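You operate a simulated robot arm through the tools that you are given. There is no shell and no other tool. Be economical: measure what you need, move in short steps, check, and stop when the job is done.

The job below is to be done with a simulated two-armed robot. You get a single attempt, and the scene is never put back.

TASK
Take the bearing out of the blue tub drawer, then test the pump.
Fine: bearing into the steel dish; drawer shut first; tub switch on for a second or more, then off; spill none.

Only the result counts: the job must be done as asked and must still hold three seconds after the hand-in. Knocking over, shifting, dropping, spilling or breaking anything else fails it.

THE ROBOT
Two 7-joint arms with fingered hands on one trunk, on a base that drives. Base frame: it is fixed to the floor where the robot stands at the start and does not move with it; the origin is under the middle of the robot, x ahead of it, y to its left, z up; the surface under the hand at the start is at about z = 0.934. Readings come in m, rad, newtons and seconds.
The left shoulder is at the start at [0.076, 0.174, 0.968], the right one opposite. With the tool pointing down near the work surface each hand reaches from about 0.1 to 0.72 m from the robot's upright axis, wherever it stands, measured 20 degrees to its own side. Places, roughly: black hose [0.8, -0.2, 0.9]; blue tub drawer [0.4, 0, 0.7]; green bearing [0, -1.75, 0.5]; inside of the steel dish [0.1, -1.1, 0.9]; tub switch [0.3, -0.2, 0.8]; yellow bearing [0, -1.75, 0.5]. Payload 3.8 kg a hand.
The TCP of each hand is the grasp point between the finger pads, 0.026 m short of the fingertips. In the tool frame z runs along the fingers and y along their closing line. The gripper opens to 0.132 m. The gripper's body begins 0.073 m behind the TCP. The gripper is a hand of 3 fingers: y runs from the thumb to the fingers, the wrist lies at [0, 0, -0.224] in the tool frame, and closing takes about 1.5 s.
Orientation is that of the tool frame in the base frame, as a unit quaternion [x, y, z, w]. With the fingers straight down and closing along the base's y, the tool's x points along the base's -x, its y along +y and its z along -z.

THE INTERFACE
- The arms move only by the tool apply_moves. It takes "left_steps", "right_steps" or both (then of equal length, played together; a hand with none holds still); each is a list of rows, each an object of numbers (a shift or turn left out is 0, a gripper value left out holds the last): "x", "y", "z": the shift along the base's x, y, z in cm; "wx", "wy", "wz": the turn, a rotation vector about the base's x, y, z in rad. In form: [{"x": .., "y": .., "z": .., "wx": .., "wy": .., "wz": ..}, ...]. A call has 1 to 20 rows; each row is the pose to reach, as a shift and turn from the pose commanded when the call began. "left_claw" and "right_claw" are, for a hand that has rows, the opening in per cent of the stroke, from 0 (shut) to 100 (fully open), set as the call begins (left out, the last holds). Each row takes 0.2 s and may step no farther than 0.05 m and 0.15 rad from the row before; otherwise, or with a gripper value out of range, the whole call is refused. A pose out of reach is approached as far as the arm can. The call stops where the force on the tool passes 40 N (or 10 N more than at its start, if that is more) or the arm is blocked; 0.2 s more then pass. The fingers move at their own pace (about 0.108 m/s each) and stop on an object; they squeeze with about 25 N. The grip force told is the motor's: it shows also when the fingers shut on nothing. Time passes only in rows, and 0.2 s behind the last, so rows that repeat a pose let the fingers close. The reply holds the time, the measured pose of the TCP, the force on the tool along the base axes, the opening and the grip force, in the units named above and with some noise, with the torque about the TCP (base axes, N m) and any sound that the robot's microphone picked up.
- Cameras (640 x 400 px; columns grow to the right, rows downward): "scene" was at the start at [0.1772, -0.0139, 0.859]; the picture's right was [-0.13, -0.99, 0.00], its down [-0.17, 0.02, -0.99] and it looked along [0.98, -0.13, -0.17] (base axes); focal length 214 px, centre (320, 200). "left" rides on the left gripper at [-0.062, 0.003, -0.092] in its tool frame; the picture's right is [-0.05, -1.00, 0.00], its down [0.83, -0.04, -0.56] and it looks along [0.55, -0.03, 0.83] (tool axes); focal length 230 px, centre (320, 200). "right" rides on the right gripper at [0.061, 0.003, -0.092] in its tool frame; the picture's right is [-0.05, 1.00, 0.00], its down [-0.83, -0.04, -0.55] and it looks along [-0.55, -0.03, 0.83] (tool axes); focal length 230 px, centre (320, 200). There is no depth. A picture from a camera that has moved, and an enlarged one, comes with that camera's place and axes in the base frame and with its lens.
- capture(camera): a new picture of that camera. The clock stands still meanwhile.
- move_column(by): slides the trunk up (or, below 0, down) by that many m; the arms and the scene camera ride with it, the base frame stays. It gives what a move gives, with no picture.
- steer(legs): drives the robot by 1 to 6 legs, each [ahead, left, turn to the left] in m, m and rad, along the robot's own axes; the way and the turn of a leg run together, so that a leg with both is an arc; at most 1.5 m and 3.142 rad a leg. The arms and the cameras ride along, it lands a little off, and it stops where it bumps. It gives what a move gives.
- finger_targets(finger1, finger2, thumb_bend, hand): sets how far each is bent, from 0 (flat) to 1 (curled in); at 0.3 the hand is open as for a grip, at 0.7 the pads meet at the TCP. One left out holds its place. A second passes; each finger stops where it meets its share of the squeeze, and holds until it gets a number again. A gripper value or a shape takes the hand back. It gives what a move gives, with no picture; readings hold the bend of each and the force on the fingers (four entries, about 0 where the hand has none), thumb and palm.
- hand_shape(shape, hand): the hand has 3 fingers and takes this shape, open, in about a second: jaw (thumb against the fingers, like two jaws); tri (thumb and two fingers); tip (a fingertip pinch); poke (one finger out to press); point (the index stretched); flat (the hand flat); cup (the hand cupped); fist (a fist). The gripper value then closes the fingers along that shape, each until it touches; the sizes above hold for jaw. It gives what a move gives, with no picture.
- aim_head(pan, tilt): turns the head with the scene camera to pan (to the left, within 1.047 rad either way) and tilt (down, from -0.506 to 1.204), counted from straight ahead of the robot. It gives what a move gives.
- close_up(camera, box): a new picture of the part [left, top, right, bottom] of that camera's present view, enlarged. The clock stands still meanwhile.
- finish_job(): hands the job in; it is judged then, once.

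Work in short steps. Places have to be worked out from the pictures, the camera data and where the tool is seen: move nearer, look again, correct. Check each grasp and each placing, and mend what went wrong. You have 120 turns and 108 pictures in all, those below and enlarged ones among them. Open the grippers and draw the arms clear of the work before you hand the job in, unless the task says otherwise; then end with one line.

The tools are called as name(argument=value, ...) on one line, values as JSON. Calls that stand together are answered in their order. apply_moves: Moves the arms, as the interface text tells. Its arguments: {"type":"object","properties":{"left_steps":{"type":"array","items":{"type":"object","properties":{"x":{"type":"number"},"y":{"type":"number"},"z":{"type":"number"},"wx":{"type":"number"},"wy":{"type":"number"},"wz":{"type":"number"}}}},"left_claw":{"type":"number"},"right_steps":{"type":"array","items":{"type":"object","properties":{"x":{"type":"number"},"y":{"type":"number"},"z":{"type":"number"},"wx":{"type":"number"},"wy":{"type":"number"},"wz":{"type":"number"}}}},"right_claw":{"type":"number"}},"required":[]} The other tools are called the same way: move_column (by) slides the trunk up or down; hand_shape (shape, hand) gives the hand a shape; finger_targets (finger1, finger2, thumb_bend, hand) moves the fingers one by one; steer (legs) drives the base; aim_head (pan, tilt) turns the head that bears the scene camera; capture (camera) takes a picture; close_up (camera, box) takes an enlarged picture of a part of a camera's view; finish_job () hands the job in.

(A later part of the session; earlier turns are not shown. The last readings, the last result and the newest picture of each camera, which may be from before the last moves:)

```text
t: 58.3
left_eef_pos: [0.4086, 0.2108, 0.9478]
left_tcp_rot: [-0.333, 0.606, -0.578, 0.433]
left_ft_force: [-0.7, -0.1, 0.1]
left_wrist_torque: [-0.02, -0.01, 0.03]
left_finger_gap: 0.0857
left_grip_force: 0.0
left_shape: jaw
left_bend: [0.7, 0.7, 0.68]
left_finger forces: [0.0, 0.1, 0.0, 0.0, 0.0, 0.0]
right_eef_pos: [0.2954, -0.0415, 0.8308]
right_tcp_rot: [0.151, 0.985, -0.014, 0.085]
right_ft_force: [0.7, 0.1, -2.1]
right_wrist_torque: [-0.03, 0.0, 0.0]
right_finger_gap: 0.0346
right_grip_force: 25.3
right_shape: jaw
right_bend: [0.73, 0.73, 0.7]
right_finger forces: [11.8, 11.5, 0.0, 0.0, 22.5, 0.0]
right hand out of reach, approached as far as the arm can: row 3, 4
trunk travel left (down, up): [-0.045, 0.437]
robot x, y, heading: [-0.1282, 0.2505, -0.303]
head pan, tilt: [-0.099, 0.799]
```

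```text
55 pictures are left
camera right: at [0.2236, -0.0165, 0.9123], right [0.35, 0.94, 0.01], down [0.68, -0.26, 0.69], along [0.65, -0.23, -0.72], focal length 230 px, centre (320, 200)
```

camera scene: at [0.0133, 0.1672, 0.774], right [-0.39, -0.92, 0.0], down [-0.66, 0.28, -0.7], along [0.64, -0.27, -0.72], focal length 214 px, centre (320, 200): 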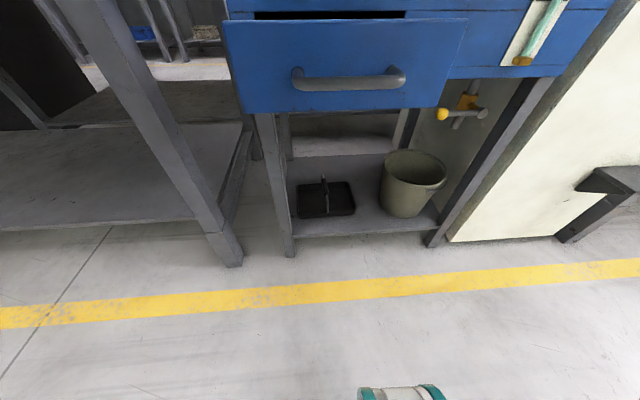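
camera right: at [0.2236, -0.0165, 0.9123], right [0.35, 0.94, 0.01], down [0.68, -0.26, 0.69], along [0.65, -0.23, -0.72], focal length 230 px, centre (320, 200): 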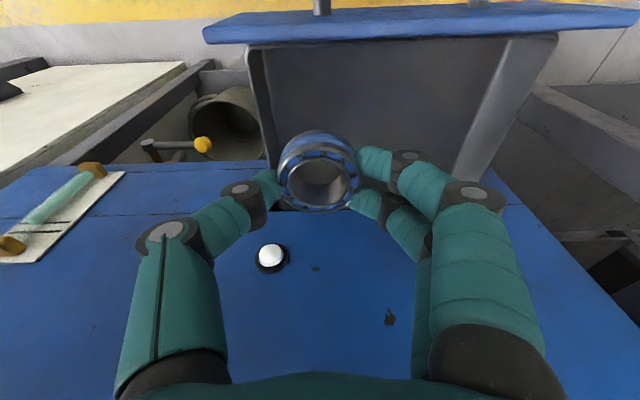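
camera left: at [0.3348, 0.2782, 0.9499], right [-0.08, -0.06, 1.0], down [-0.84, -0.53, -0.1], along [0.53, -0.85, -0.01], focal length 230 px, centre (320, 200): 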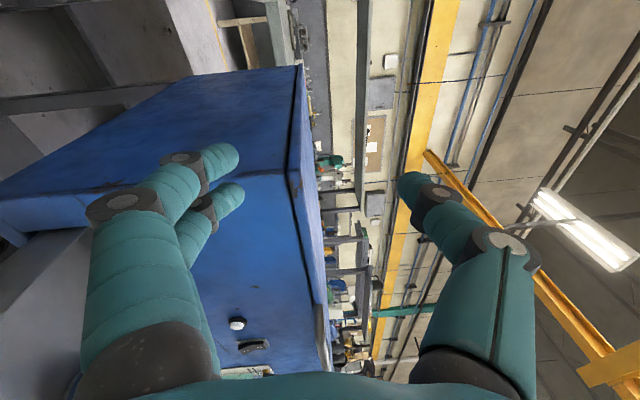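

The bearing is held securely. I'll take it to the dish first: back away 12 cm, raise the trunk, then look right before driving sideways.

steer(legs=[[-0.12, 0, 0]])

move_column(by=0.33)

aim_head(pan=-0.9, tilt=0.45)

capture(camera="scene")

```text
t: 59.5
left_eef_pos: [0.294, 0.2462, 0.9477]
left_tcp_rot: [-0.334, 0.606, -0.578, 0.433]
left_ft_force: [0.1, 0.0, -0.2]
left_wrist_torque: [-0.05, -0.02, 0.02]
left_finger_gap: 0.0855
left_grip_force: 0.0
left_shape: jaw
left_bend: [0.7, 0.7, 0.68]
left_finger forces: [0.0, 0.0, 0.1, 0.0, 0.0, 0.1]
right_eef_pos: [0.1804, -0.0058, 0.8315]
right_tcp_rot: [0.149, 0.985, -0.013, 0.086]
right_ft_force: [-0.1, -0.2, -0.7]
right_wrist_torque: [-0.01, -0.06, -0.01]
right_finger_gap: 0.0346
right_grip_force: 24.6
right_shape: jaw
right_bend: [0.73, 0.73, 0.7]
right_finger forces: [11.8, 11.5, 0.0, 0.0, 22.6, 0.0]
trunk travel left (down, up): [-0.045, 0.437]
robot x, y, heading: [-0.2439, 0.2875, -0.299]
head pan, tilt: [-0.099, 0.799]
```

```text
t: 62.8
left_eef_pos: [0.2942, 0.2455, 1.2777]
left_tcp_rot: [-0.333, 0.606, -0.578, 0.434]
left_ft_force: [0.4, 0.0, 0.1]
left_wrist_torque: [-0.01, -0.01, 0.02]
left_finger_gap: 0.0854
left_grip_force: 0.0
left_shape: jaw
left_bend: [0.7, 0.7, 0.68]
left_finger forces: [0.0, 0.0, 0.0, 0.0, 0.1, 0.1]
right_eef_pos: [0.0839, 0.0244, 1.269]
right_tcp_rot: [0.148, 0.962, -0.033, 0.229]
right_ft_force: [0.1, -0.4, -1.5]
right_wrist_torque: [0.0, 0.01, 0.02]
right_finger_gap: 0.0346
right_grip_force: 24.9
right_shape: jaw
right_bend: [0.73, 0.73, 0.7]
right_finger forces: [11.8, 11.3, 0.0, 0.1, 22.4, 0.1]
trunk travel left (down, up): [-0.375, 0.107]
robot x, y, heading: [-0.2407, 0.2843, -0.299]
head pan, tilt: [-0.099, 0.799]
```

```text
t: 63.9
left_eef_pos: [0.2939, 0.2463, 1.2775]
left_tcp_rot: [-0.334, 0.605, -0.578, 0.434]
left_ft_force: [0.5, 0.9, -0.1]
left_wrist_torque: [0.02, -0.01, 0.01]
left_finger_gap: 0.0854
left_grip_force: 0.0
left_shape: jaw
left_bend: [0.7, 0.7, 0.68]
left_finger forces: [0.0, 0.0, 0.0, 0.0, 0.0, 0.0]
right_eef_pos: [0.0813, 0.0237, 1.2703]
right_tcp_rot: [0.148, 0.961, -0.034, 0.23]
right_ft_force: [-0.3, 0.7, -1.7]
right_wrist_torque: [0.01, 0.01, -0.01]
right_finger_gap: 0.0345
right_grip_force: 25.7
right_shape: jaw
right_bend: [0.73, 0.73, 0.7]
right_finger forces: [11.9, 11.4, 0.0, 0.0, 22.5, 0.1]
trunk travel left (down, up): [-0.375, 0.107]
robot x, y, heading: [-0.2425, 0.2851, -0.296]
head pan, tilt: [-0.901, 0.45]
```

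```text
54 pictures are left
camera scene: at [-0.1174, 0.1706, 0.9335], right [-0.93, -0.36, 0.0], down [-0.16, 0.41, -0.9], along [0.33, -0.84, -0.44], focal length 214 px, centre (320, 200)
```

scene: 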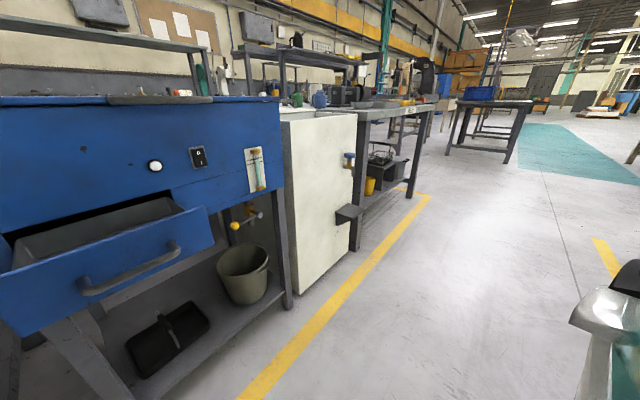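

The aisle to the right is clear. I'll drive 1.0 m sideways right and look at the dish.

steer(legs=[[0, -1.0, 0]])

aim_head(pan=-0.2, tilt=0.4)

capture(camera="scene")

capture(camera="right")

```text
t: 72.9
left_eef_pos: [0.004, -0.6964, 1.2763]
left_tcp_rot: [-0.335, 0.604, -0.577, 0.435]
left_ft_force: [0.2, -0.4, 0.5]
left_wrist_torque: [0.03, -0.02, -0.04]
left_finger_gap: 0.0854
left_grip_force: 0.1
left_shape: jaw
left_bend: [0.7, 0.7, 0.68]
left_finger forces: [0.0, 0.0, 0.0, 0.0, 0.0, 0.0]
right_eef_pos: [-0.2071, -0.9194, 1.2708]
right_tcp_rot: [0.146, 0.962, -0.033, 0.23]
right_ft_force: [0.1, 0.1, -1.2]
right_wrist_torque: [-0.02, 0.06, -0.01]
right_finger_gap: 0.0346
right_grip_force: 24.7
right_shape: jaw
right_bend: [0.73, 0.73, 0.7]
right_finger forces: [11.9, 11.3, 0.0, 0.1, 22.4, 0.1]
trunk travel left (down, up): [-0.375, 0.107]
robot x, y, heading: [-0.5315, -0.6579, -0.297]
head pan, tilt: [-0.901, 0.45]
```

```text
t: 74.0
left_eef_pos: [0.0041, -0.6962, 1.277]
left_tcp_rot: [-0.334, 0.605, -0.578, 0.434]
left_ft_force: [0.4, 0.3, 0.0]
left_wrist_torque: [0.01, 0.03, 0.0]
left_finger_gap: 0.0854
left_grip_force: 0.0
left_shape: jaw
left_bend: [0.7, 0.7, 0.68]
left_finger forces: [0.0, 0.1, 0.0, 0.0, 0.1, 0.0]
right_eef_pos: [-0.2056, -0.9194, 1.2701]
right_tcp_rot: [0.146, 0.962, -0.033, 0.23]
right_ft_force: [1.1, -0.2, -1.5]
right_wrist_torque: [0.0, 0.02, 0.01]
right_finger_gap: 0.0348
right_grip_force: 24.7
right_shape: jaw
right_bend: [0.73, 0.73, 0.7]
right_finger forces: [11.9, 11.4, 0.1, 0.1, 22.2, 0.0]
trunk travel left (down, up): [-0.375, 0.107]
robot x, y, heading: [-0.5352, -0.6556, -0.3]
head pan, tilt: [-0.201, 0.4]
```

```text
53 pictures are left
camera scene: at [-0.3588, -0.7312, 0.9382], right [-0.48, -0.88, 0.0], down [-0.34, 0.19, -0.92], along [0.81, -0.44, -0.39], focal length 214 px, centre (320, 200)
```

scene: 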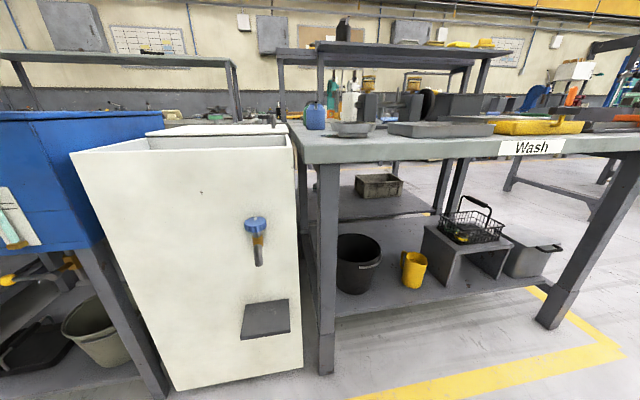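

```text
52 pictures are left
camera right: at [-0.2969, -0.8884, 1.325], right [0.34, 0.94, 0.03], down [0.45, -0.19, 0.87], along [0.82, -0.28, -0.49], focal length 230 px, centre (320, 200)
```

right: 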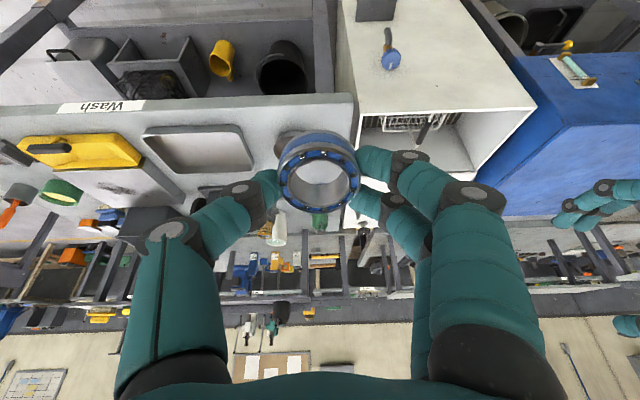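

The dish sits near the front-left of the "Wash" bench, around (0.155, -1.10). I'll drive ahead 20 cm and look down at it.

steer(legs=[[0.2, 0, 0]])

move_column(by=0.1)

aim_head(pan=-0.3, tilt=0.5)

capture(camera="scene")

capture(camera="right")

```text
t: 75.6
left_eef_pos: [0.1918, -0.7564, 1.2775]
left_tcp_rot: [-0.333, 0.606, -0.578, 0.433]
left_ft_force: [0.1, 0.2, -0.2]
left_wrist_torque: [0.04, -0.01, -0.01]
left_finger_gap: 0.0857
left_grip_force: 0.0
left_shape: jaw
left_bend: [0.7, 0.7, 0.68]
left_finger forces: [0.0, 0.0, 0.1, 0.1, 0.0, 0.0]
right_eef_pos: [-0.019, -0.9782, 1.2704]
right_tcp_rot: [0.147, 0.961, -0.034, 0.231]
right_ft_force: [-0.1, -0.4, -0.5]
right_wrist_torque: [0.01, -0.01, -0.01]
right_finger_gap: 0.0345
right_grip_force: 25.2
right_shape: jaw
right_bend: [0.73, 0.73, 0.7]
right_finger forces: [11.9, 11.4, 0.1, 0.0, 22.3, 0.0]
trunk travel left (down, up): [-0.375, 0.107]
robot x, y, heading: [-0.3434, -0.7136, -0.299]
head pan, tilt: [-0.201, 0.4]
```

```text
t: 76.9
left_eef_pos: [0.1937, -0.7556, 1.3761]
left_tcp_rot: [-0.334, 0.606, -0.578, 0.433]
left_ft_force: [0.8, 0.6, -0.5]
left_wrist_torque: [0.0, -0.01, 0.0]
left_finger_gap: 0.0853
left_grip_force: 0.1
left_shape: jaw
left_bend: [0.7, 0.7, 0.68]
left_finger forces: [0.0, 0.1, 0.0, 0.0, 0.0, 0.0]
right_eef_pos: [-0.1192, -0.9488, 1.4558]
right_tcp_rot: [0.142, 0.924, -0.049, 0.351]
right_ft_force: [0.0, -0.2, -1.4]
right_wrist_torque: [0.0, 0.0, 0.03]
right_finger_gap: 0.0342
right_grip_force: 24.3
right_shape: jaw
right_bend: [0.73, 0.73, 0.7]
right_finger forces: [11.9, 11.5, 0.0, 0.0, 22.3, 0.0]
trunk travel left (down, up): [-0.475, 0.007]
robot x, y, heading: [-0.3424, -0.7161, -0.297]
head pan, tilt: [-0.201, 0.4]
```

```text
t: 77.6
left_eef_pos: [0.191, -0.7563, 1.3781]
left_tcp_rot: [-0.333, 0.606, -0.579, 0.433]
left_ft_force: [-0.8, -0.1, 0.2]
left_wrist_torque: [0.0, -0.01, 0.01]
left_finger_gap: 0.0855
left_grip_force: 0.0
left_shape: jaw
left_bend: [0.7, 0.7, 0.68]
left_finger forces: [0.0, 0.0, 0.0, 0.1, 0.0, 0.0]
right_eef_pos: [-0.1195, -0.9481, 1.455]
right_tcp_rot: [0.142, 0.923, -0.048, 0.353]
right_ft_force: [0.3, -0.8, -1.3]
right_wrist_torque: [-0.01, 0.02, 0.02]
right_finger_gap: 0.0347
right_grip_force: 24.4
right_shape: jaw
right_bend: [0.73, 0.73, 0.7]
right_finger forces: [11.9, 11.4, 0.0, 0.1, 22.3, 0.0]
trunk travel left (down, up): [-0.475, 0.007]
robot x, y, heading: [-0.3438, -0.7169, -0.299]
head pan, tilt: [-0.3, 0.499]
```

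```text
51 pictures are left
camera scene: at [-0.1644, -0.8003, 1.0605], right [-0.56, -0.83, 0.0], down [-0.4, 0.27, -0.88], along [0.72, -0.5, -0.48], focal length 214 px, centre (320, 200)
```

scene: 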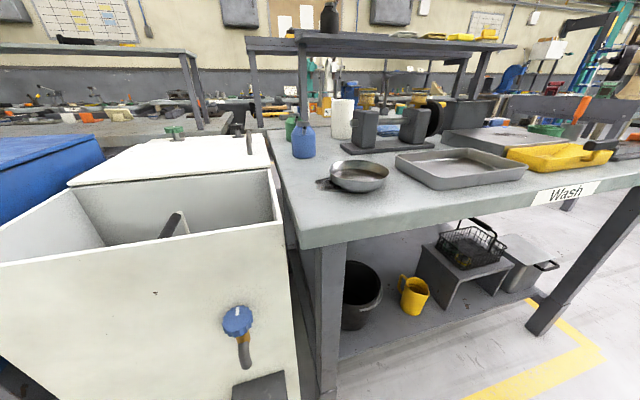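

```text
50 pictures are left
camera right: at [-0.2205, -0.9142, 1.4846], right [0.33, 0.94, 0.04], down [0.23, -0.13, 0.97], along [0.92, -0.31, -0.25], focal length 230 px, centre (320, 200)
```

right: 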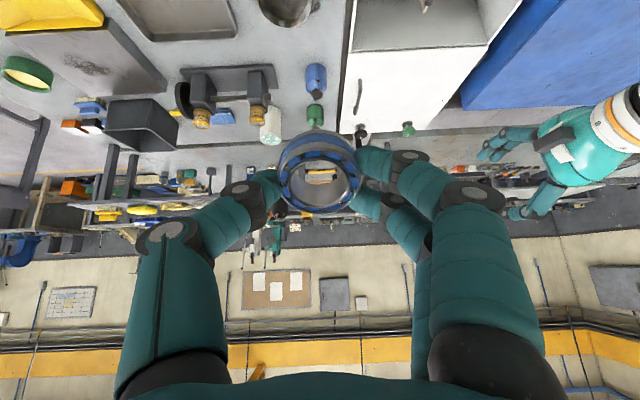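

The round dish is near (0.158, -1.12) and the rectangular tray near (0.05, -1.37), so the round one matches the listed steel dish. I'll zoom in to confirm.

close_up(camera="scene", box=[280, 120, 440, 220])

move_column(by=-0.2)

```text
4.00 times, centred on (360, 170) of scene
camera zoom: at [-0.1644, -0.8003, 1.0605], right [-0.56, -0.83, 0.0], down [-0.4, 0.27, -0.88], along [0.72, -0.5, -0.48], focal length 858 px, centre (160, 320)
```

zoom: 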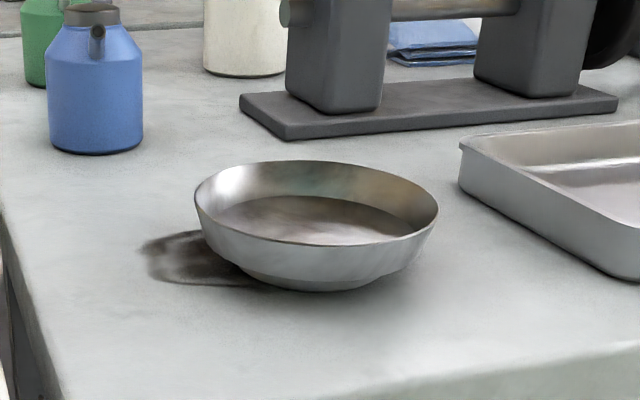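

```text
t: 79.7
left_eef_pos: [0.192, -0.7551, 1.1773]
left_tcp_rot: [-0.333, 0.606, -0.578, 0.434]
left_ft_force: [-0.5, -0.3, 0.6]
left_wrist_torque: [0.03, -0.01, 0.03]
left_finger_gap: 0.0856
left_grip_force: 0.1
left_shape: jaw
left_bend: [0.7, 0.7, 0.68]
left_finger forces: [0.1, 0.1, 0.0, 0.0, 0.1, 0.0]
right_eef_pos: [-0.0477, -0.9704, 1.2059]
right_tcp_rot: [0.148, 0.953, -0.035, 0.263]
right_ft_force: [-0.3, -0.7, -1.8]
right_wrist_torque: [-0.03, 0.03, 0.0]
right_finger_gap: 0.0345
right_grip_force: 25.3
right_shape: jaw
right_bend: [0.73, 0.73, 0.7]
right_finger forces: [11.9, 11.6, 0.0, 0.0, 22.2, 0.0]
trunk travel left (down, up): [-0.275, 0.207]
robot x, y, heading: [-0.3434, -0.7149, -0.3]
head pan, tilt: [-0.3, 0.499]
```

The dish is about 15 cm across and sits flat on the bench. I'll bring the right hand over it at z≈1.06, taking most of the tilt back out on the way.

apply_moves(right_steps=[{"x": 2.5, "y": -1.8, "z": -2, "wx": 0.035, "wy": 0.115}, {"x": 5, "y": -3.7, "z": -4, "wx": 0.07, "wy": 0.23}, {"x": 8, "y": -5.6, "z": -6, "wx": 0.107, "wy": 0.344}, {"x": 11, "y": -7.5, "z": -8, "wx": 0.107, "wy": 0.344}, {"x": 13, "y": -9.5, "z": -10, "wx": 0.107, "wy": 0.344}, {"x": 15.5, "y": -11.3, "z": -12.5, "wx": 0.107, "wy": 0.344}, {"x": 17.8, "y": -13, "z": -14.6, "wx": 0.107, "wy": 0.344}])

capture(camera="right")

capture(camera="scene")

```text
t: 81.3
left_eef_pos: [0.1914, -0.7565, 1.1766]
left_tcp_rot: [-0.333, 0.606, -0.578, 0.433]
left_ft_force: [-0.6, 0.0, -0.4]
left_wrist_torque: [0.0, 0.02, -0.01]
left_finger_gap: 0.0856
left_grip_force: 0.0
left_shape: jaw
left_bend: [0.7, 0.7, 0.68]
left_finger forces: [0.1, 0.1, 0.0, 0.0, 0.1, 0.0]
right_eef_pos: [0.1034, -1.1132, 1.0546]
right_tcp_rot: [0.153, 0.984, -0.009, 0.088]
right_ft_force: [0.5, -1.0, -1.0]
right_wrist_torque: [0.04, -0.03, 0.01]
right_finger_gap: 0.0344
right_grip_force: 24.8
right_shape: jaw
right_bend: [0.73, 0.73, 0.7]
right_finger forces: [12.0, 11.8, 0.1, 0.0, 22.3, 0.0]
right hand out of reach, approached as far as the arm can: row 2, 3, 4, 5, 6, 7
trunk travel left (down, up): [-0.275, 0.207]
robot x, y, heading: [-0.3439, -0.7189, -0.301]
head pan, tilt: [-0.3, 0.499]
```

```text
48 pictures are left
camera right: at [0.0317, -1.0883, 1.136], right [0.35, 0.94, 0.02], down [0.67, -0.27, 0.69], along [0.65, -0.23, -0.72], focal length 230 px, centre (320, 200)
```

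right: 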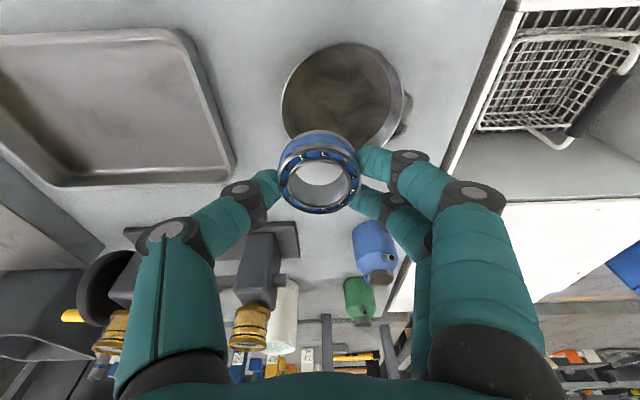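

```text
47 pictures are left
camera scene: at [-0.1872, -0.7939, 0.8285], right [-0.56, -0.83, 0.0], down [-0.4, 0.27, -0.88], along [0.72, -0.5, -0.48], focal length 214 px, centre (320, 200)
```

scene: 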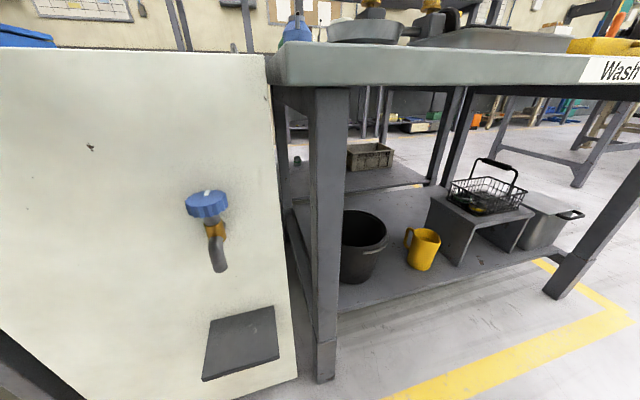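

The rim's centre works out at (0.121, -1.091, 0.908) from both views, about 12.5 cm across. I'll correct with the base, 1 cm ahead and 2.6 cm left, and check.

steer(legs=[[0.011, 0.026, 0]])

move_column(by=-0.09)

capture(camera="right")

```text
t: 82.2
left_eef_pos: [0.2099, -0.7345, 1.1769]
left_tcp_rot: [-0.333, 0.606, -0.578, 0.433]
left_ft_force: [-0.7, 0.6, 0.4]
left_wrist_torque: [-0.03, 0.02, -0.01]
left_finger_gap: 0.0853
left_grip_force: 0.0
left_shape: jaw
left_bend: [0.7, 0.7, 0.68]
left_finger forces: [0.1, 0.0, 0.1, 0.1, 0.0, 0.0]
right_eef_pos: [0.1216, -1.091, 1.0561]
right_tcp_rot: [0.153, 0.984, -0.01, 0.086]
right_ft_force: [-0.6, 0.4, -0.7]
right_wrist_torque: [0.0, 0.02, 0.0]
right_finger_gap: 0.0345
right_grip_force: 25.0
right_shape: jaw
right_bend: [0.73, 0.73, 0.7]
right_finger forces: [12.1, 11.9, 0.0, 0.0, 22.3, 0.1]
trunk travel left (down, up): [-0.275, 0.207]
robot x, y, heading: [-0.3258, -0.6962, -0.297]
head pan, tilt: [-0.3, 0.499]
```

```text
t: 83.5
left_eef_pos: [0.2084, -0.7339, 1.0881]
left_tcp_rot: [-0.333, 0.605, -0.579, 0.433]
left_ft_force: [0.9, -0.3, -0.6]
left_wrist_torque: [0.01, 0.01, 0.01]
left_finger_gap: 0.0854
left_grip_force: 0.1
left_shape: jaw
left_bend: [0.7, 0.7, 0.68]
left_finger forces: [0.0, 0.0, 0.0, 0.0, 0.0, 0.1]
right_eef_pos: [0.1206, -1.0907, 0.9665]
right_tcp_rot: [0.153, 0.984, -0.009, 0.088]
right_ft_force: [1.3, 0.5, 0.2]
right_wrist_torque: [0.0, -0.01, -0.01]
right_finger_gap: 0.0342
right_grip_force: 24.6
right_shape: jaw
right_bend: [0.73, 0.73, 0.7]
right_finger forces: [11.9, 11.8, 0.0, 0.0, 22.0, 0.1]
trunk travel left (down, up): [-0.185, 0.297]
robot x, y, heading: [-0.3243, -0.6963, -0.303]
head pan, tilt: [-0.3, 0.499]
```

```text
46 pictures are left
camera right: at [0.0491, -1.0656, 1.0468], right [0.35, 0.94, 0.02], down [0.67, -0.27, 0.69], along [0.65, -0.23, -0.72], focal length 230 px, centre (320, 200)
```

right: 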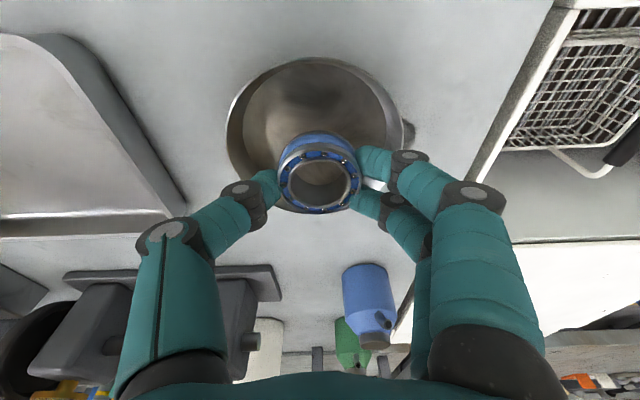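

The hand is centred over the dish. I'll lower with the trunk in small steps.

move_column(by=-0.045)

capture(camera="right")

```text
t: 84.4
left_eef_pos: [0.202, -0.7318, 1.0449]
left_tcp_rot: [-0.332, 0.605, -0.578, 0.436]
left_ft_force: [-0.4, -0.8, -0.4]
left_wrist_torque: [0.0, -0.01, 0.01]
left_finger_gap: 0.0857
left_grip_force: 0.0
left_shape: jaw
left_bend: [0.7, 0.7, 0.68]
left_finger forces: [0.0, 0.0, 0.0, 0.1, 0.0, 0.1]
right_eef_pos: [0.1142, -1.0894, 0.9251]
right_tcp_rot: [0.153, 0.984, -0.009, 0.092]
right_ft_force: [-0.5, 1.0, -1.4]
right_wrist_torque: [0.03, 0.01, 0.0]
right_finger_gap: 0.0341
right_grip_force: 24.6
right_shape: jaw
right_bend: [0.73, 0.73, 0.7]
right_finger forces: [11.9, 11.8, 0.0, 0.0, 22.0, 0.1]
trunk travel left (down, up): [-0.14, 0.342]
robot x, y, heading: [-0.3291, -0.6956, -0.294]
head pan, tilt: [-0.3, 0.499]
```

```text
45 pictures are left
camera right: at [0.0424, -1.0641, 1.0043], right [0.35, 0.94, 0.02], down [0.67, -0.26, 0.7], along [0.66, -0.23, -0.72], focal length 230 px, centre (320, 200)
```

right: 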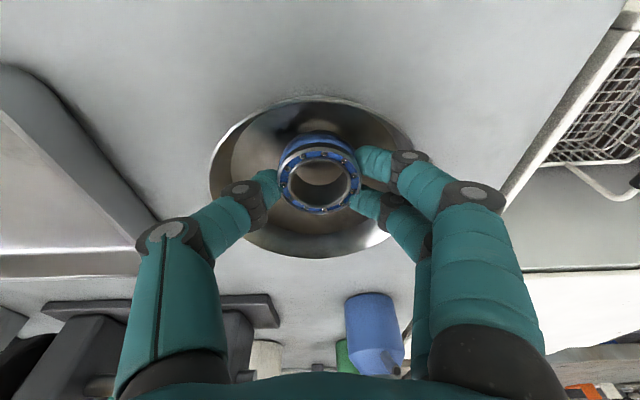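

No contact yet, and the bearing is inside the rim. I'll use the arm for fine lowering until it touches.

apply_moves(right_steps=[{"x": 0.3, "z": -0.4}, {"x": 0.5, "z": -0.8}, {"x": 0.5, "z": -1.2}, {"x": 0.5, "z": -1.5}])

```text
t: 85.4
left_eef_pos: [0.2033, -0.7315, 1.0458]
left_tcp_rot: [-0.333, 0.604, -0.579, 0.434]
left_ft_force: [0.0, 0.3, -0.3]
left_wrist_torque: [0.04, 0.0, -0.01]
left_finger_gap: 0.0856
left_grip_force: 0.2
left_shape: jaw
left_bend: [0.7, 0.7, 0.68]
left_finger forces: [0.0, 0.0, 0.0, 0.1, 0.1, 0.1]
right_eef_pos: [0.1198, -1.0894, 0.912]
right_tcp_rot: [0.155, 0.983, -0.01, 0.096]
right_ft_force: [1.7, -11.2, 32.4]
right_wrist_torque: [0.64, 0.07, -0.08]
right_finger_gap: 0.0356
right_grip_force: 25.0
right_shape: jaw
right_bend: [0.74, 0.73, 0.71]
right_finger forces: [45.9, 13.0, 0.1, 0.0, 29.5, 0.1]
trunk travel left (down, up): [-0.14, 0.342]
robot x, y, heading: [-0.3281, -0.6955, -0.301]
head pan, tilt: [-0.3, 0.499]
```

Contact at z≈0.912, with one finger taking the load, so it probably touches the dish wall. I'll rise 4 mm and look.

apply_moves(right_steps=[{"z": 0.5}])

capture(camera="right")

capture(camera="scene")

```text
t: 85.8
left_eef_pos: [0.2022, -0.7327, 1.0459]
left_tcp_rot: [-0.331, 0.604, -0.58, 0.435]
left_ft_force: [0.1, 0.9, 0.5]
left_wrist_torque: [0.01, 0.01, 0.02]
left_finger_gap: 0.0855
left_grip_force: 0.0
left_shape: jaw
left_bend: [0.7, 0.7, 0.68]
left_finger forces: [0.1, 0.0, 0.0, 0.0, 0.1, 0.1]
right_eef_pos: [0.1183, -1.0876, 0.9126]
right_tcp_rot: [0.152, 0.984, -0.01, 0.088]
right_ft_force: [1.1, -1.5, 5.9]
right_wrist_torque: [0.08, 0.04, 0.0]
right_finger_gap: 0.0356
right_grip_force: 24.9
right_shape: jaw
right_bend: [0.74, 0.73, 0.71]
right_finger forces: [18.5, 14.1, 0.0, 0.0, 25.7, 0.1]
trunk travel left (down, up): [-0.14, 0.342]
robot x, y, heading: [-0.3275, -0.6979, -0.299]
head pan, tilt: [-0.3, 0.499]
```

```text
44 pictures are left
camera right: at [0.0467, -1.0635, 0.9935], right [0.35, 0.94, 0.02], down [0.67, -0.26, 0.69], along [0.65, -0.23, -0.72], focal length 230 px, centre (320, 200)
```

right: 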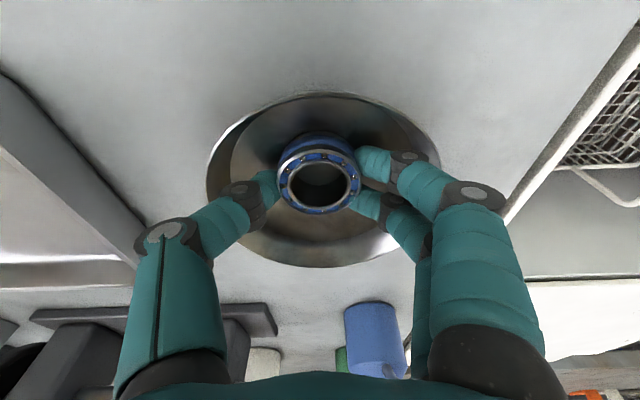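

```text
43 pictures are left
camera scene: at [-0.1728, -0.7709, 0.6924], right [-0.56, -0.83, 0.0], down [-0.39, 0.27, -0.88], along [0.73, -0.5, -0.47], focal length 214 px, centre (320, 200)
```

scene: 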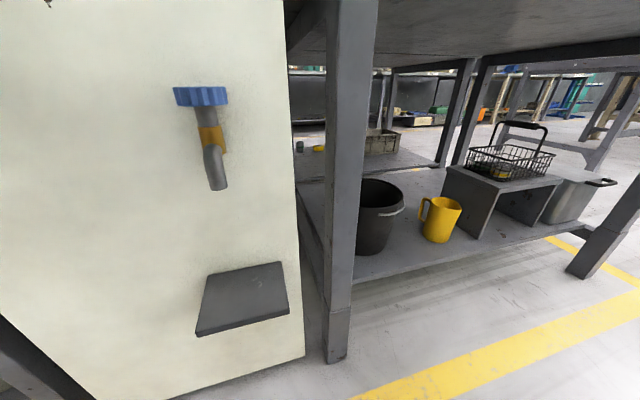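

The bearing rests lightly on the dish floor, centred. I'll open just a little so the fingers don't push the dish, then rise straight up.

apply_moves(right_steps=[{"z": 0}, {"z": 0}, {"z": 0}], right_claw=33)

capture(camera="right")

```text
t: 86.6
left_eef_pos: [0.2007, -0.7307, 1.0457]
left_tcp_rot: [-0.332, 0.604, -0.58, 0.435]
left_ft_force: [-0.3, 0.4, 0.9]
left_wrist_torque: [-0.04, -0.01, 0.0]
left_finger_gap: 0.0856
left_grip_force: 0.1
left_shape: jaw
left_bend: [0.7, 0.7, 0.68]
left_finger forces: [0.0, 0.0, 0.0, 0.0, 0.0, 0.0]
right_eef_pos: [0.1187, -1.0882, 0.9149]
right_tcp_rot: [0.153, 0.984, -0.01, 0.09]
right_ft_force: [-0.7, -0.2, -0.6]
right_wrist_torque: [-0.02, 0.01, -0.03]
right_finger_gap: 0.0428
right_grip_force: 0.0
right_shape: jaw
right_bend: [0.74, 0.74, 0.7]
right_finger forces: [0.5, 0.0, 0.0, 0.0, 0.0, 0.0]
trunk travel left (down, up): [-0.14, 0.342]
robot x, y, heading: [-0.3287, -0.6932, -0.298]
head pan, tilt: [-0.3, 0.499]
```

```text
42 pictures are left
camera right: at [0.0466, -1.0637, 0.9951], right [0.35, 0.94, 0.02], down [0.67, -0.26, 0.7], along [0.66, -0.23, -0.72], focal length 230 px, centre (320, 200)
```

right: 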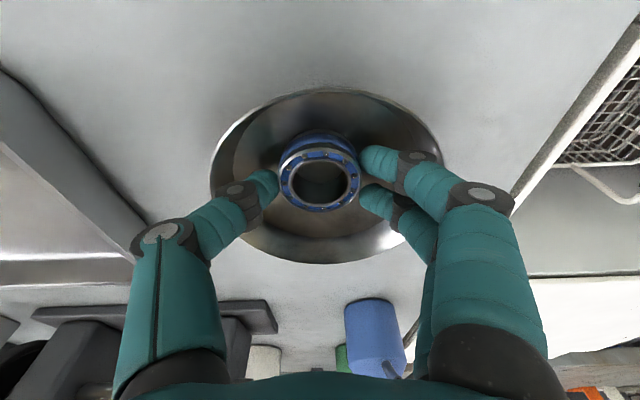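

Released without force. Now I'll rise with the arm, then check the bearing stays put.

apply_moves(right_steps=[{"z": 0.8}, {"z": 1.6}, {"z": 3}, {"z": 5}, {"z": 8}])

capture(camera="right")

```text
t: 87.8
left_eef_pos: [0.202, -0.7316, 1.0464]
left_tcp_rot: [-0.332, 0.605, -0.579, 0.435]
left_ft_force: [0.8, -0.2, -0.3]
left_wrist_torque: [0.03, 0.0, 0.01]
left_finger_gap: 0.0856
left_grip_force: 0.0
left_shape: jaw
left_bend: [0.7, 0.7, 0.68]
left_finger forces: [0.0, 0.1, 0.1, 0.0, 0.0, 0.1]
right_eef_pos: [0.1128, -1.0891, 0.9919]
right_tcp_rot: [0.154, 0.984, -0.011, 0.091]
right_ft_force: [0.0, -0.2, -0.1]
right_wrist_torque: [0.02, -0.02, -0.04]
right_finger_gap: 0.0436
right_grip_force: 0.1
right_shape: jaw
right_bend: [0.74, 0.74, 0.7]
right_finger forces: [0.0, 0.0, 0.1, 0.1, 0.0, 0.1]
right hand out of reach, approached as far as the arm can: row 5
trunk travel left (down, up): [-0.14, 0.342]
robot x, y, heading: [-0.3248, -0.692, -0.3]
head pan, tilt: [-0.3, 0.499]
```

```text
41 pictures are left
camera right: at [0.0402, -1.0647, 1.0708], right [0.35, 0.94, 0.02], down [0.67, -0.26, 0.7], along [0.66, -0.24, -0.72], focal length 230 px, centre (320, 200)
```

right: 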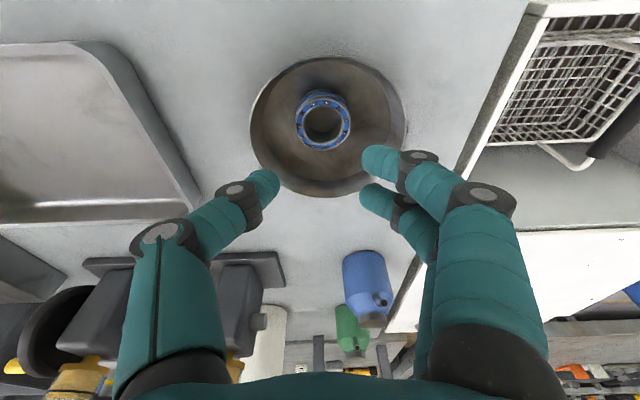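

The bearing lies flat in the dish, which hasn't moved noticeably. I'll rise, back off, and drive back to the drawer; the right hand will push it shut with closed, downward fingers against the bar.

move_column(by=0.08)

steer(legs=[[-0.3, 0, 0]])

steer(legs=[[0, 1.0, 0]])

aim_head(pan=-0.1, tilt=0.5)

capture(camera="scene")

```text
t: 89.0
left_eef_pos: [0.2099, -0.7346, 1.1222]
left_tcp_rot: [-0.333, 0.605, -0.579, 0.433]
left_ft_force: [-0.3, 0.2, 0.2]
left_wrist_torque: [0.04, 0.0, 0.0]
left_finger_gap: 0.0855
left_grip_force: 0.1
left_shape: jaw
left_bend: [0.7, 0.7, 0.68]
left_finger forces: [0.1, 0.0, 0.0, 0.0, 0.0, 0.1]
right_eef_pos: [0.0884, -1.0841, 1.1037]
right_tcp_rot: [0.152, 0.98, -0.014, 0.127]
right_ft_force: [0.7, 0.8, 0.6]
right_wrist_torque: [-0.04, 0.02, 0.02]
right_finger_gap: 0.0434
right_grip_force: 0.0
right_shape: jaw
right_bend: [0.74, 0.74, 0.7]
right_finger forces: [0.0, 0.0, 0.0, 0.0, 0.0, 0.1]
trunk travel left (down, up): [-0.22, 0.262]
robot x, y, heading: [-0.3262, -0.6929, -0.297]
head pan, tilt: [-0.3, 0.499]
```

```text
t: 91.0
left_eef_pos: [-0.0712, -0.6476, 1.1219]
left_tcp_rot: [-0.334, 0.605, -0.578, 0.434]
left_ft_force: [-0.6, 0.5, 0.0]
left_wrist_torque: [-0.02, -0.01, 0.04]
left_finger_gap: 0.0855
left_grip_force: 0.1
left_shape: jaw
left_bend: [0.7, 0.7, 0.68]
left_finger forces: [0.0, 0.0, 0.0, 0.1, 0.0, 0.0]
right_eef_pos: [-0.1915, -0.9959, 1.1039]
right_tcp_rot: [0.152, 0.98, -0.015, 0.127]
right_ft_force: [-0.6, 0.5, 0.2]
right_wrist_torque: [0.02, 0.02, -0.01]
right_finger_gap: 0.0435
right_grip_force: 0.0
right_shape: jaw
right_bend: [0.74, 0.74, 0.7]
right_finger forces: [0.0, 0.1, 0.0, 0.0, 0.1, 0.0]
trunk travel left (down, up): [-0.22, 0.262]
robot x, y, heading: [-0.6045, -0.6106, -0.3]
head pan, tilt: [-0.3, 0.499]
```

```text
t: 100.1
left_eef_pos: [0.2237, 0.3174, 1.1239]
left_tcp_rot: [-0.335, 0.604, -0.578, 0.435]
left_ft_force: [0.2, 0.5, 0.7]
left_wrist_torque: [0.0, -0.02, 0.04]
left_finger_gap: 0.0856
left_grip_force: 0.1
left_shape: jaw
left_bend: [0.7, 0.7, 0.68]
left_finger forces: [0.1, 0.0, 0.1, 0.1, 0.1, 0.1]
right_eef_pos: [0.1038, -0.033, 1.1038]
right_tcp_rot: [0.15, 0.98, -0.014, 0.128]
right_ft_force: [-0.6, -0.1, 0.8]
right_wrist_torque: [0.0, -0.02, -0.01]
right_finger_gap: 0.0436
right_grip_force: 0.0
right_shape: jaw
right_bend: [0.74, 0.74, 0.7]
right_finger forces: [0.0, 0.0, 0.0, 0.0, 0.1, 0.0]
trunk travel left (down, up): [-0.22, 0.262]
robot x, y, heading: [-0.312, 0.3515, -0.292]
head pan, tilt: [-0.3, 0.499]
```

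```text
t: 100.8
left_eef_pos: [0.2238, 0.3177, 1.1225]
left_tcp_rot: [-0.335, 0.604, -0.578, 0.436]
left_ft_force: [-0.2, 0.5, 0.8]
left_wrist_torque: [-0.03, 0.0, -0.02]
left_finger_gap: 0.0858
left_grip_force: 0.1
left_shape: jaw
left_bend: [0.7, 0.7, 0.68]
left_finger forces: [0.1, 0.1, 0.0, 0.0, 0.0, 0.0]
right_eef_pos: [0.1035, -0.0332, 1.1049]
right_tcp_rot: [0.15, 0.98, -0.014, 0.127]
right_ft_force: [-0.6, 0.0, 0.4]
right_wrist_torque: [-0.03, 0.01, -0.02]
right_finger_gap: 0.0435
right_grip_force: 0.0
right_shape: jaw
right_bend: [0.74, 0.74, 0.7]
right_finger forces: [0.0, 0.0, 0.0, 0.1, 0.0, 0.1]
trunk travel left (down, up): [-0.22, 0.262]
robot x, y, heading: [-0.311, 0.3557, -0.292]
head pan, tilt: [-0.099, 0.499]
```

```text
40 pictures are left
camera scene: at [-0.1477, 0.2941, 0.7754], right [-0.39, -0.92, 0.0], down [-0.44, 0.18, -0.88], along [0.81, -0.34, -0.48], focal length 214 px, centre (320, 200)
```

scene: 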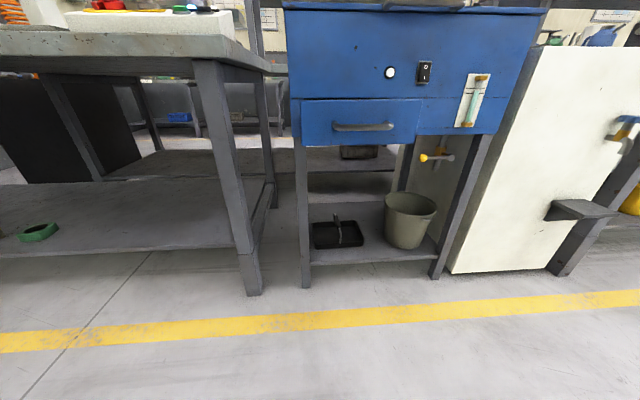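

The drawer is still open. I'll lower the trunk 20 cm, then bring the closed right hand in front of the handle bar.

move_column(by=-0.2)

apply_moves(right_steps=[{"x": 1, "y": 3, "z": -4}, {"x": 2, "y": 6, "z": -8}, {"x": 3, "y": 9.5, "z": -11}, {"x": 3, "y": 9.5, "z": -15}, {"x": 3, "y": 9.5, "z": -20}], right_claw=0)

capture(camera="scene")

capture(camera="right")

```text
t: 103.0
left_eef_pos: [0.2296, 0.3157, 0.9246]
left_tcp_rot: [-0.336, 0.607, -0.575, 0.434]
left_ft_force: [0.1, 0.0, 0.0]
left_wrist_torque: [0.01, -0.02, 0.01]
left_finger_gap: 0.0853
left_grip_force: 0.0
left_shape: jaw
left_bend: [0.7, 0.7, 0.68]
left_finger forces: [0.0, 0.1, 0.1, 0.0, 0.0, 0.1]
right_eef_pos: [0.1027, -0.0323, 0.9033]
right_tcp_rot: [0.15, 0.98, -0.015, 0.128]
right_ft_force: [-0.9, 0.3, -0.4]
right_wrist_torque: [0.0, -0.06, -0.02]
right_finger_gap: 0.0437
right_grip_force: 0.0
right_shape: jaw
right_bend: [0.74, 0.74, 0.7]
right_finger forces: [0.0, 0.0, 0.0, 0.0, 0.0, 0.0]
trunk travel left (down, up): [-0.02, 0.462]
robot x, y, heading: [-0.3108, 0.354, -0.293]
head pan, tilt: [-0.099, 0.499]
```

```text
refused: row 1 steps farther than a row can; nothing moved
```

```text
39 pictures are left
camera scene: at [-0.1324, 0.2896, 0.5724], right [-0.38, -0.92, 0.0], down [-0.44, 0.18, -0.88], along [0.81, -0.34, -0.48], focal length 214 px, centre (320, 200)
```

scene: 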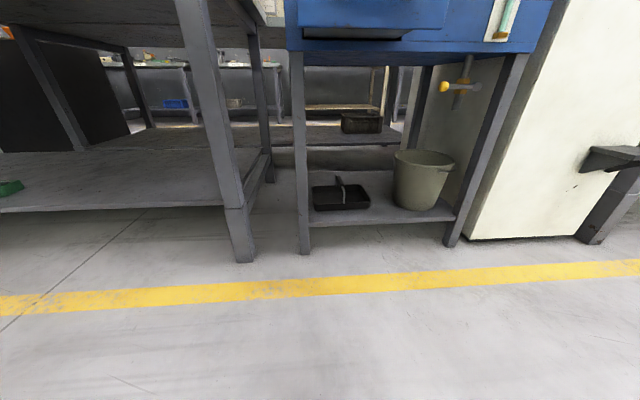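

```text
38 pictures are left
camera right: at [0.026, -0.0061, 0.9781], right [0.35, 0.94, 0.02], down [0.62, -0.25, 0.75], along [0.71, -0.24, -0.66], focal length 230 px, centre (320, 200)
```

right: 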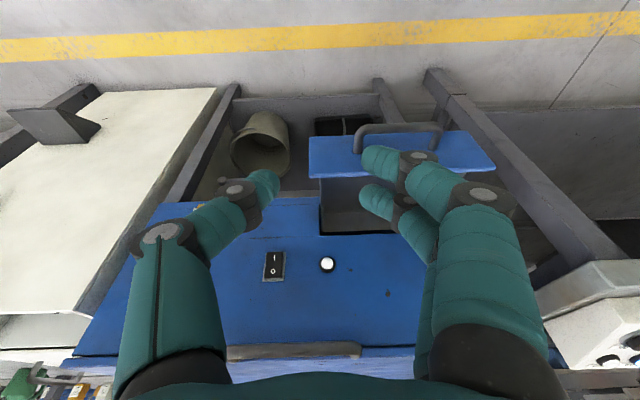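

I'll redo the move with smaller rows.

apply_moves(right_steps=[{"x": 0.8, "y": 2.4, "z": -3}, {"x": 1.6, "y": 4.8, "z": -6}, {"x": 2.4, "y": 7.2, "z": -9}, {"x": 3, "y": 9.5, "z": -12}, {"x": 3, "y": 9.5, "z": -16}, {"x": 3, "y": 9.5, "z": -20}], right_claw=0)

capture(camera="right")

```text
t: 104.4
left_eef_pos: [0.2288, 0.3145, 0.9243]
left_tcp_rot: [-0.336, 0.607, -0.575, 0.433]
left_ft_force: [0.2, -0.9, 0.9]
left_wrist_torque: [0.01, 0.03, 0.0]
left_finger_gap: 0.086
left_grip_force: 0.0
left_shape: jaw
left_bend: [0.7, 0.7, 0.68]
left_finger forces: [0.1, 0.0, 0.0, 0.0, 0.1, 0.1]
right_eef_pos: [0.135, 0.0613, 0.7029]
right_tcp_rot: [0.15, 0.98, -0.015, 0.127]
right_ft_force: [-0.4, 0.4, -0.2]
right_wrist_torque: [-0.04, 0.01, -0.01]
right_finger_gap: 0.0
right_grip_force: 25.2
right_shape: jaw
right_bend: [0.64, 0.64, 0.67]
right_finger forces: [0.0, 0.0, 0.0, 0.0, 0.0, 0.0]
trunk travel left (down, up): [-0.02, 0.462]
robot x, y, heading: [-0.3137, 0.3545, -0.294]
head pan, tilt: [-0.099, 0.499]
```

```text
37 pictures are left
camera right: at [0.0574, 0.0885, 0.7768], right [0.35, 0.94, 0.02], down [0.62, -0.25, 0.75], along [0.71, -0.24, -0.66], focal length 230 px, centre (320, 200)
```

right: 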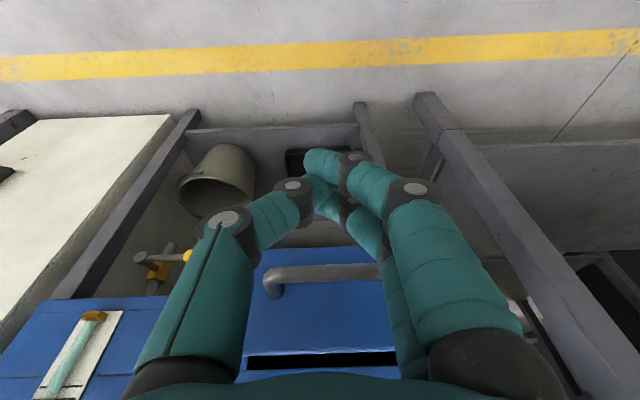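

The closed right fingers face the middle of the bar at its height. I'll pull the left hand back and up for bench clearance, then drive ahead 12 cm to make contact.

apply_moves(left_steps=[{"x": -3, "y": 1, "z": 2}, {"x": -6, "y": 2, "z": 4}, {"x": -9, "y": 3, "z": 6}])

steer(legs=[[0.12, 0, 0]])

capture(camera="right")

```text
t: 105.2
left_eef_pos: [0.1601, 0.3523, 0.9837]
left_tcp_rot: [-0.335, 0.607, -0.576, 0.432]
left_ft_force: [-0.5, 0.6, -0.2]
left_wrist_torque: [0.01, 0.0, 0.02]
left_finger_gap: 0.0855
left_grip_force: 0.0
left_shape: jaw
left_bend: [0.7, 0.7, 0.68]
left_finger forces: [0.0, 0.0, 0.0, 0.0, 0.1, 0.0]
left hand out of reach, approached as far as the arm can: row 3
right_eef_pos: [0.1351, 0.0619, 0.7031]
right_tcp_rot: [0.15, 0.98, -0.015, 0.127]
right_ft_force: [0.3, 0.3, 0.1]
right_wrist_torque: [-0.01, 0.0, 0.03]
right_finger_gap: 0.0
right_grip_force: 24.9
right_shape: jaw
right_bend: [0.64, 0.64, 0.67]
right_finger forces: [0.0, 0.1, 0.0, 0.1, 0.0, 0.0]
trunk travel left (down, up): [-0.02, 0.462]
robot x, y, heading: [-0.3106, 0.355, -0.294]
head pan, tilt: [-0.099, 0.499]
```

```text
t: 106.5
left_eef_pos: [0.2728, 0.3167, 0.9838]
left_tcp_rot: [-0.334, 0.608, -0.576, 0.432]
left_ft_force: [0.1, 0.9, 1.1]
left_wrist_torque: [0.01, 0.01, 0.0]
left_finger_gap: 0.0856
left_grip_force: 0.0
left_shape: jaw
left_bend: [0.7, 0.7, 0.68]
left_finger forces: [0.0, 0.0, 0.1, 0.0, 0.0, 0.0]
right_eef_pos: [0.2469, 0.0265, 0.7027]
right_tcp_rot: [0.15, 0.98, -0.014, 0.127]
right_ft_force: [-0.7, -0.9, 0.3]
right_wrist_torque: [-0.02, 0.01, 0.01]
right_finger_gap: 0.0001
right_grip_force: 25.0
right_shape: jaw
right_bend: [0.64, 0.64, 0.67]
right_finger forces: [0.0, 0.1, 0.0, 0.0, 0.0, 0.0]
trunk travel left (down, up): [-0.02, 0.462]
robot x, y, heading: [-0.204, 0.3203, -0.297]
head pan, tilt: [-0.099, 0.499]
```

```text
36 pictures are left
camera right: at [0.1691, 0.0534, 0.7772], right [0.35, 0.94, 0.02], down [0.62, -0.25, 0.75], along [0.71, -0.24, -0.66], focal length 230 px, centre (320, 200)
```

right: 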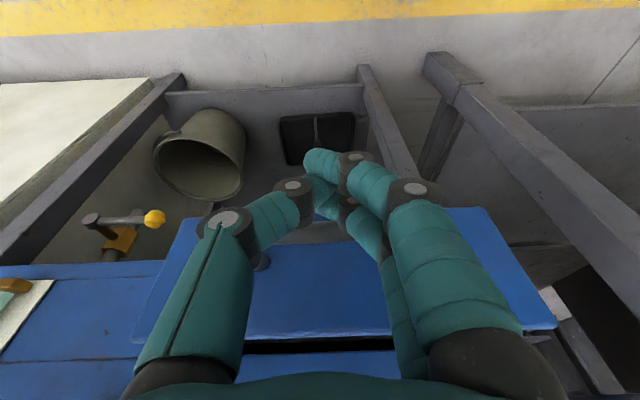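

Contact is near or just begun, and the drawer isn't shut yet. I'll drive 6 cm more.

steer(legs=[[0.06, 0, 0]])

capture(camera="right")

```text
t: 107.4
left_eef_pos: [0.3301, 0.2987, 0.9819]
left_tcp_rot: [-0.335, 0.607, -0.576, 0.432]
left_ft_force: [0.8, -0.3, -0.2]
left_wrist_torque: [0.0, -0.02, -0.03]
left_finger_gap: 0.0857
left_grip_force: 0.1
left_shape: jaw
left_bend: [0.7, 0.7, 0.68]
left_finger forces: [0.0, 0.0, 0.1, 0.0, 0.1, 0.0]
right_eef_pos: [0.3036, 0.0096, 0.7033]
right_tcp_rot: [0.152, 0.98, -0.015, 0.127]
right_ft_force: [0.0, -0.4, -0.1]
right_wrist_torque: [-0.01, 0.01, 0.04]
right_finger_gap: 0.0
right_grip_force: 25.1
right_shape: jaw
right_bend: [0.64, 0.64, 0.67]
right_finger forces: [0.1, 0.1, 0.1, 0.0, 0.0, 0.0]
trunk travel left (down, up): [-0.02, 0.462]
robot x, y, heading: [-0.144, 0.304, -0.297]
head pan, tilt: [-0.099, 0.499]
```

```text
35 pictures are left
camera right: at [0.2262, 0.0362, 0.7772], right [0.35, 0.94, 0.02], down [0.62, -0.25, 0.75], along [0.71, -0.24, -0.66], focal length 230 px, centre (320, 200)
```

right: 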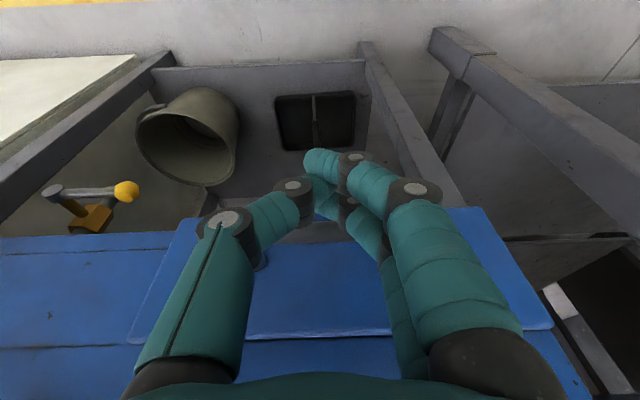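

The drawer is moving in. I'll continue 5 cm, and the force limit will stop the drive at the end.

steer(legs=[[0.05, 0, 0]])

capture(camera="right")

```text
t: 108.4
left_eef_pos: [0.3737, 0.2849, 0.9834]
left_tcp_rot: [-0.334, 0.607, -0.578, 0.432]
left_ft_force: [-0.2, 0.8, 0.9]
left_wrist_torque: [0.02, 0.0, 0.03]
left_finger_gap: 0.0857
left_grip_force: 0.0
left_shape: jaw
left_bend: [0.7, 0.7, 0.68]
left_finger forces: [0.0, 0.1, 0.0, 0.0, 0.1, 0.0]
right_eef_pos: [0.34, 0.0007, 0.7024]
right_tcp_rot: [0.146, 0.982, -0.014, 0.117]
right_ft_force: [-5.4, 1.1, 0.7]
right_wrist_torque: [0.03, 0.0, 0.08]
right_finger_gap: 0.0
right_grip_force: 24.9
right_shape: jaw
right_bend: [0.64, 0.65, 0.67]
right_finger forces: [0.0, 3.3, 0.0, 0.1, 0.0, 0.1]
trunk travel left (down, up): [-0.02, 0.462]
robot x, y, heading: [-0.1004, 0.2891, -0.296]
head pan, tilt: [-0.099, 0.499]
stopped in leg 1: the force on the tool passed its limit at 56 N (the readings are from after the stop); the commanded pose is now the measured one
```

```text
34 pictures are left
camera right: at [0.2642, 0.0261, 0.7773], right [0.34, 0.94, 0.02], down [0.63, -0.25, 0.73], along [0.7, -0.23, -0.68], focal length 230 px, centre (320, 200)
```

right: 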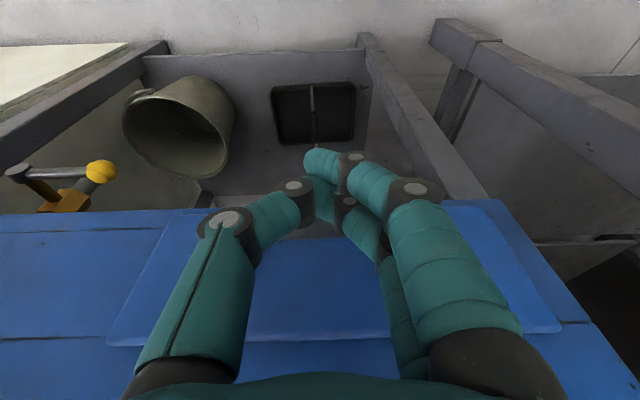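

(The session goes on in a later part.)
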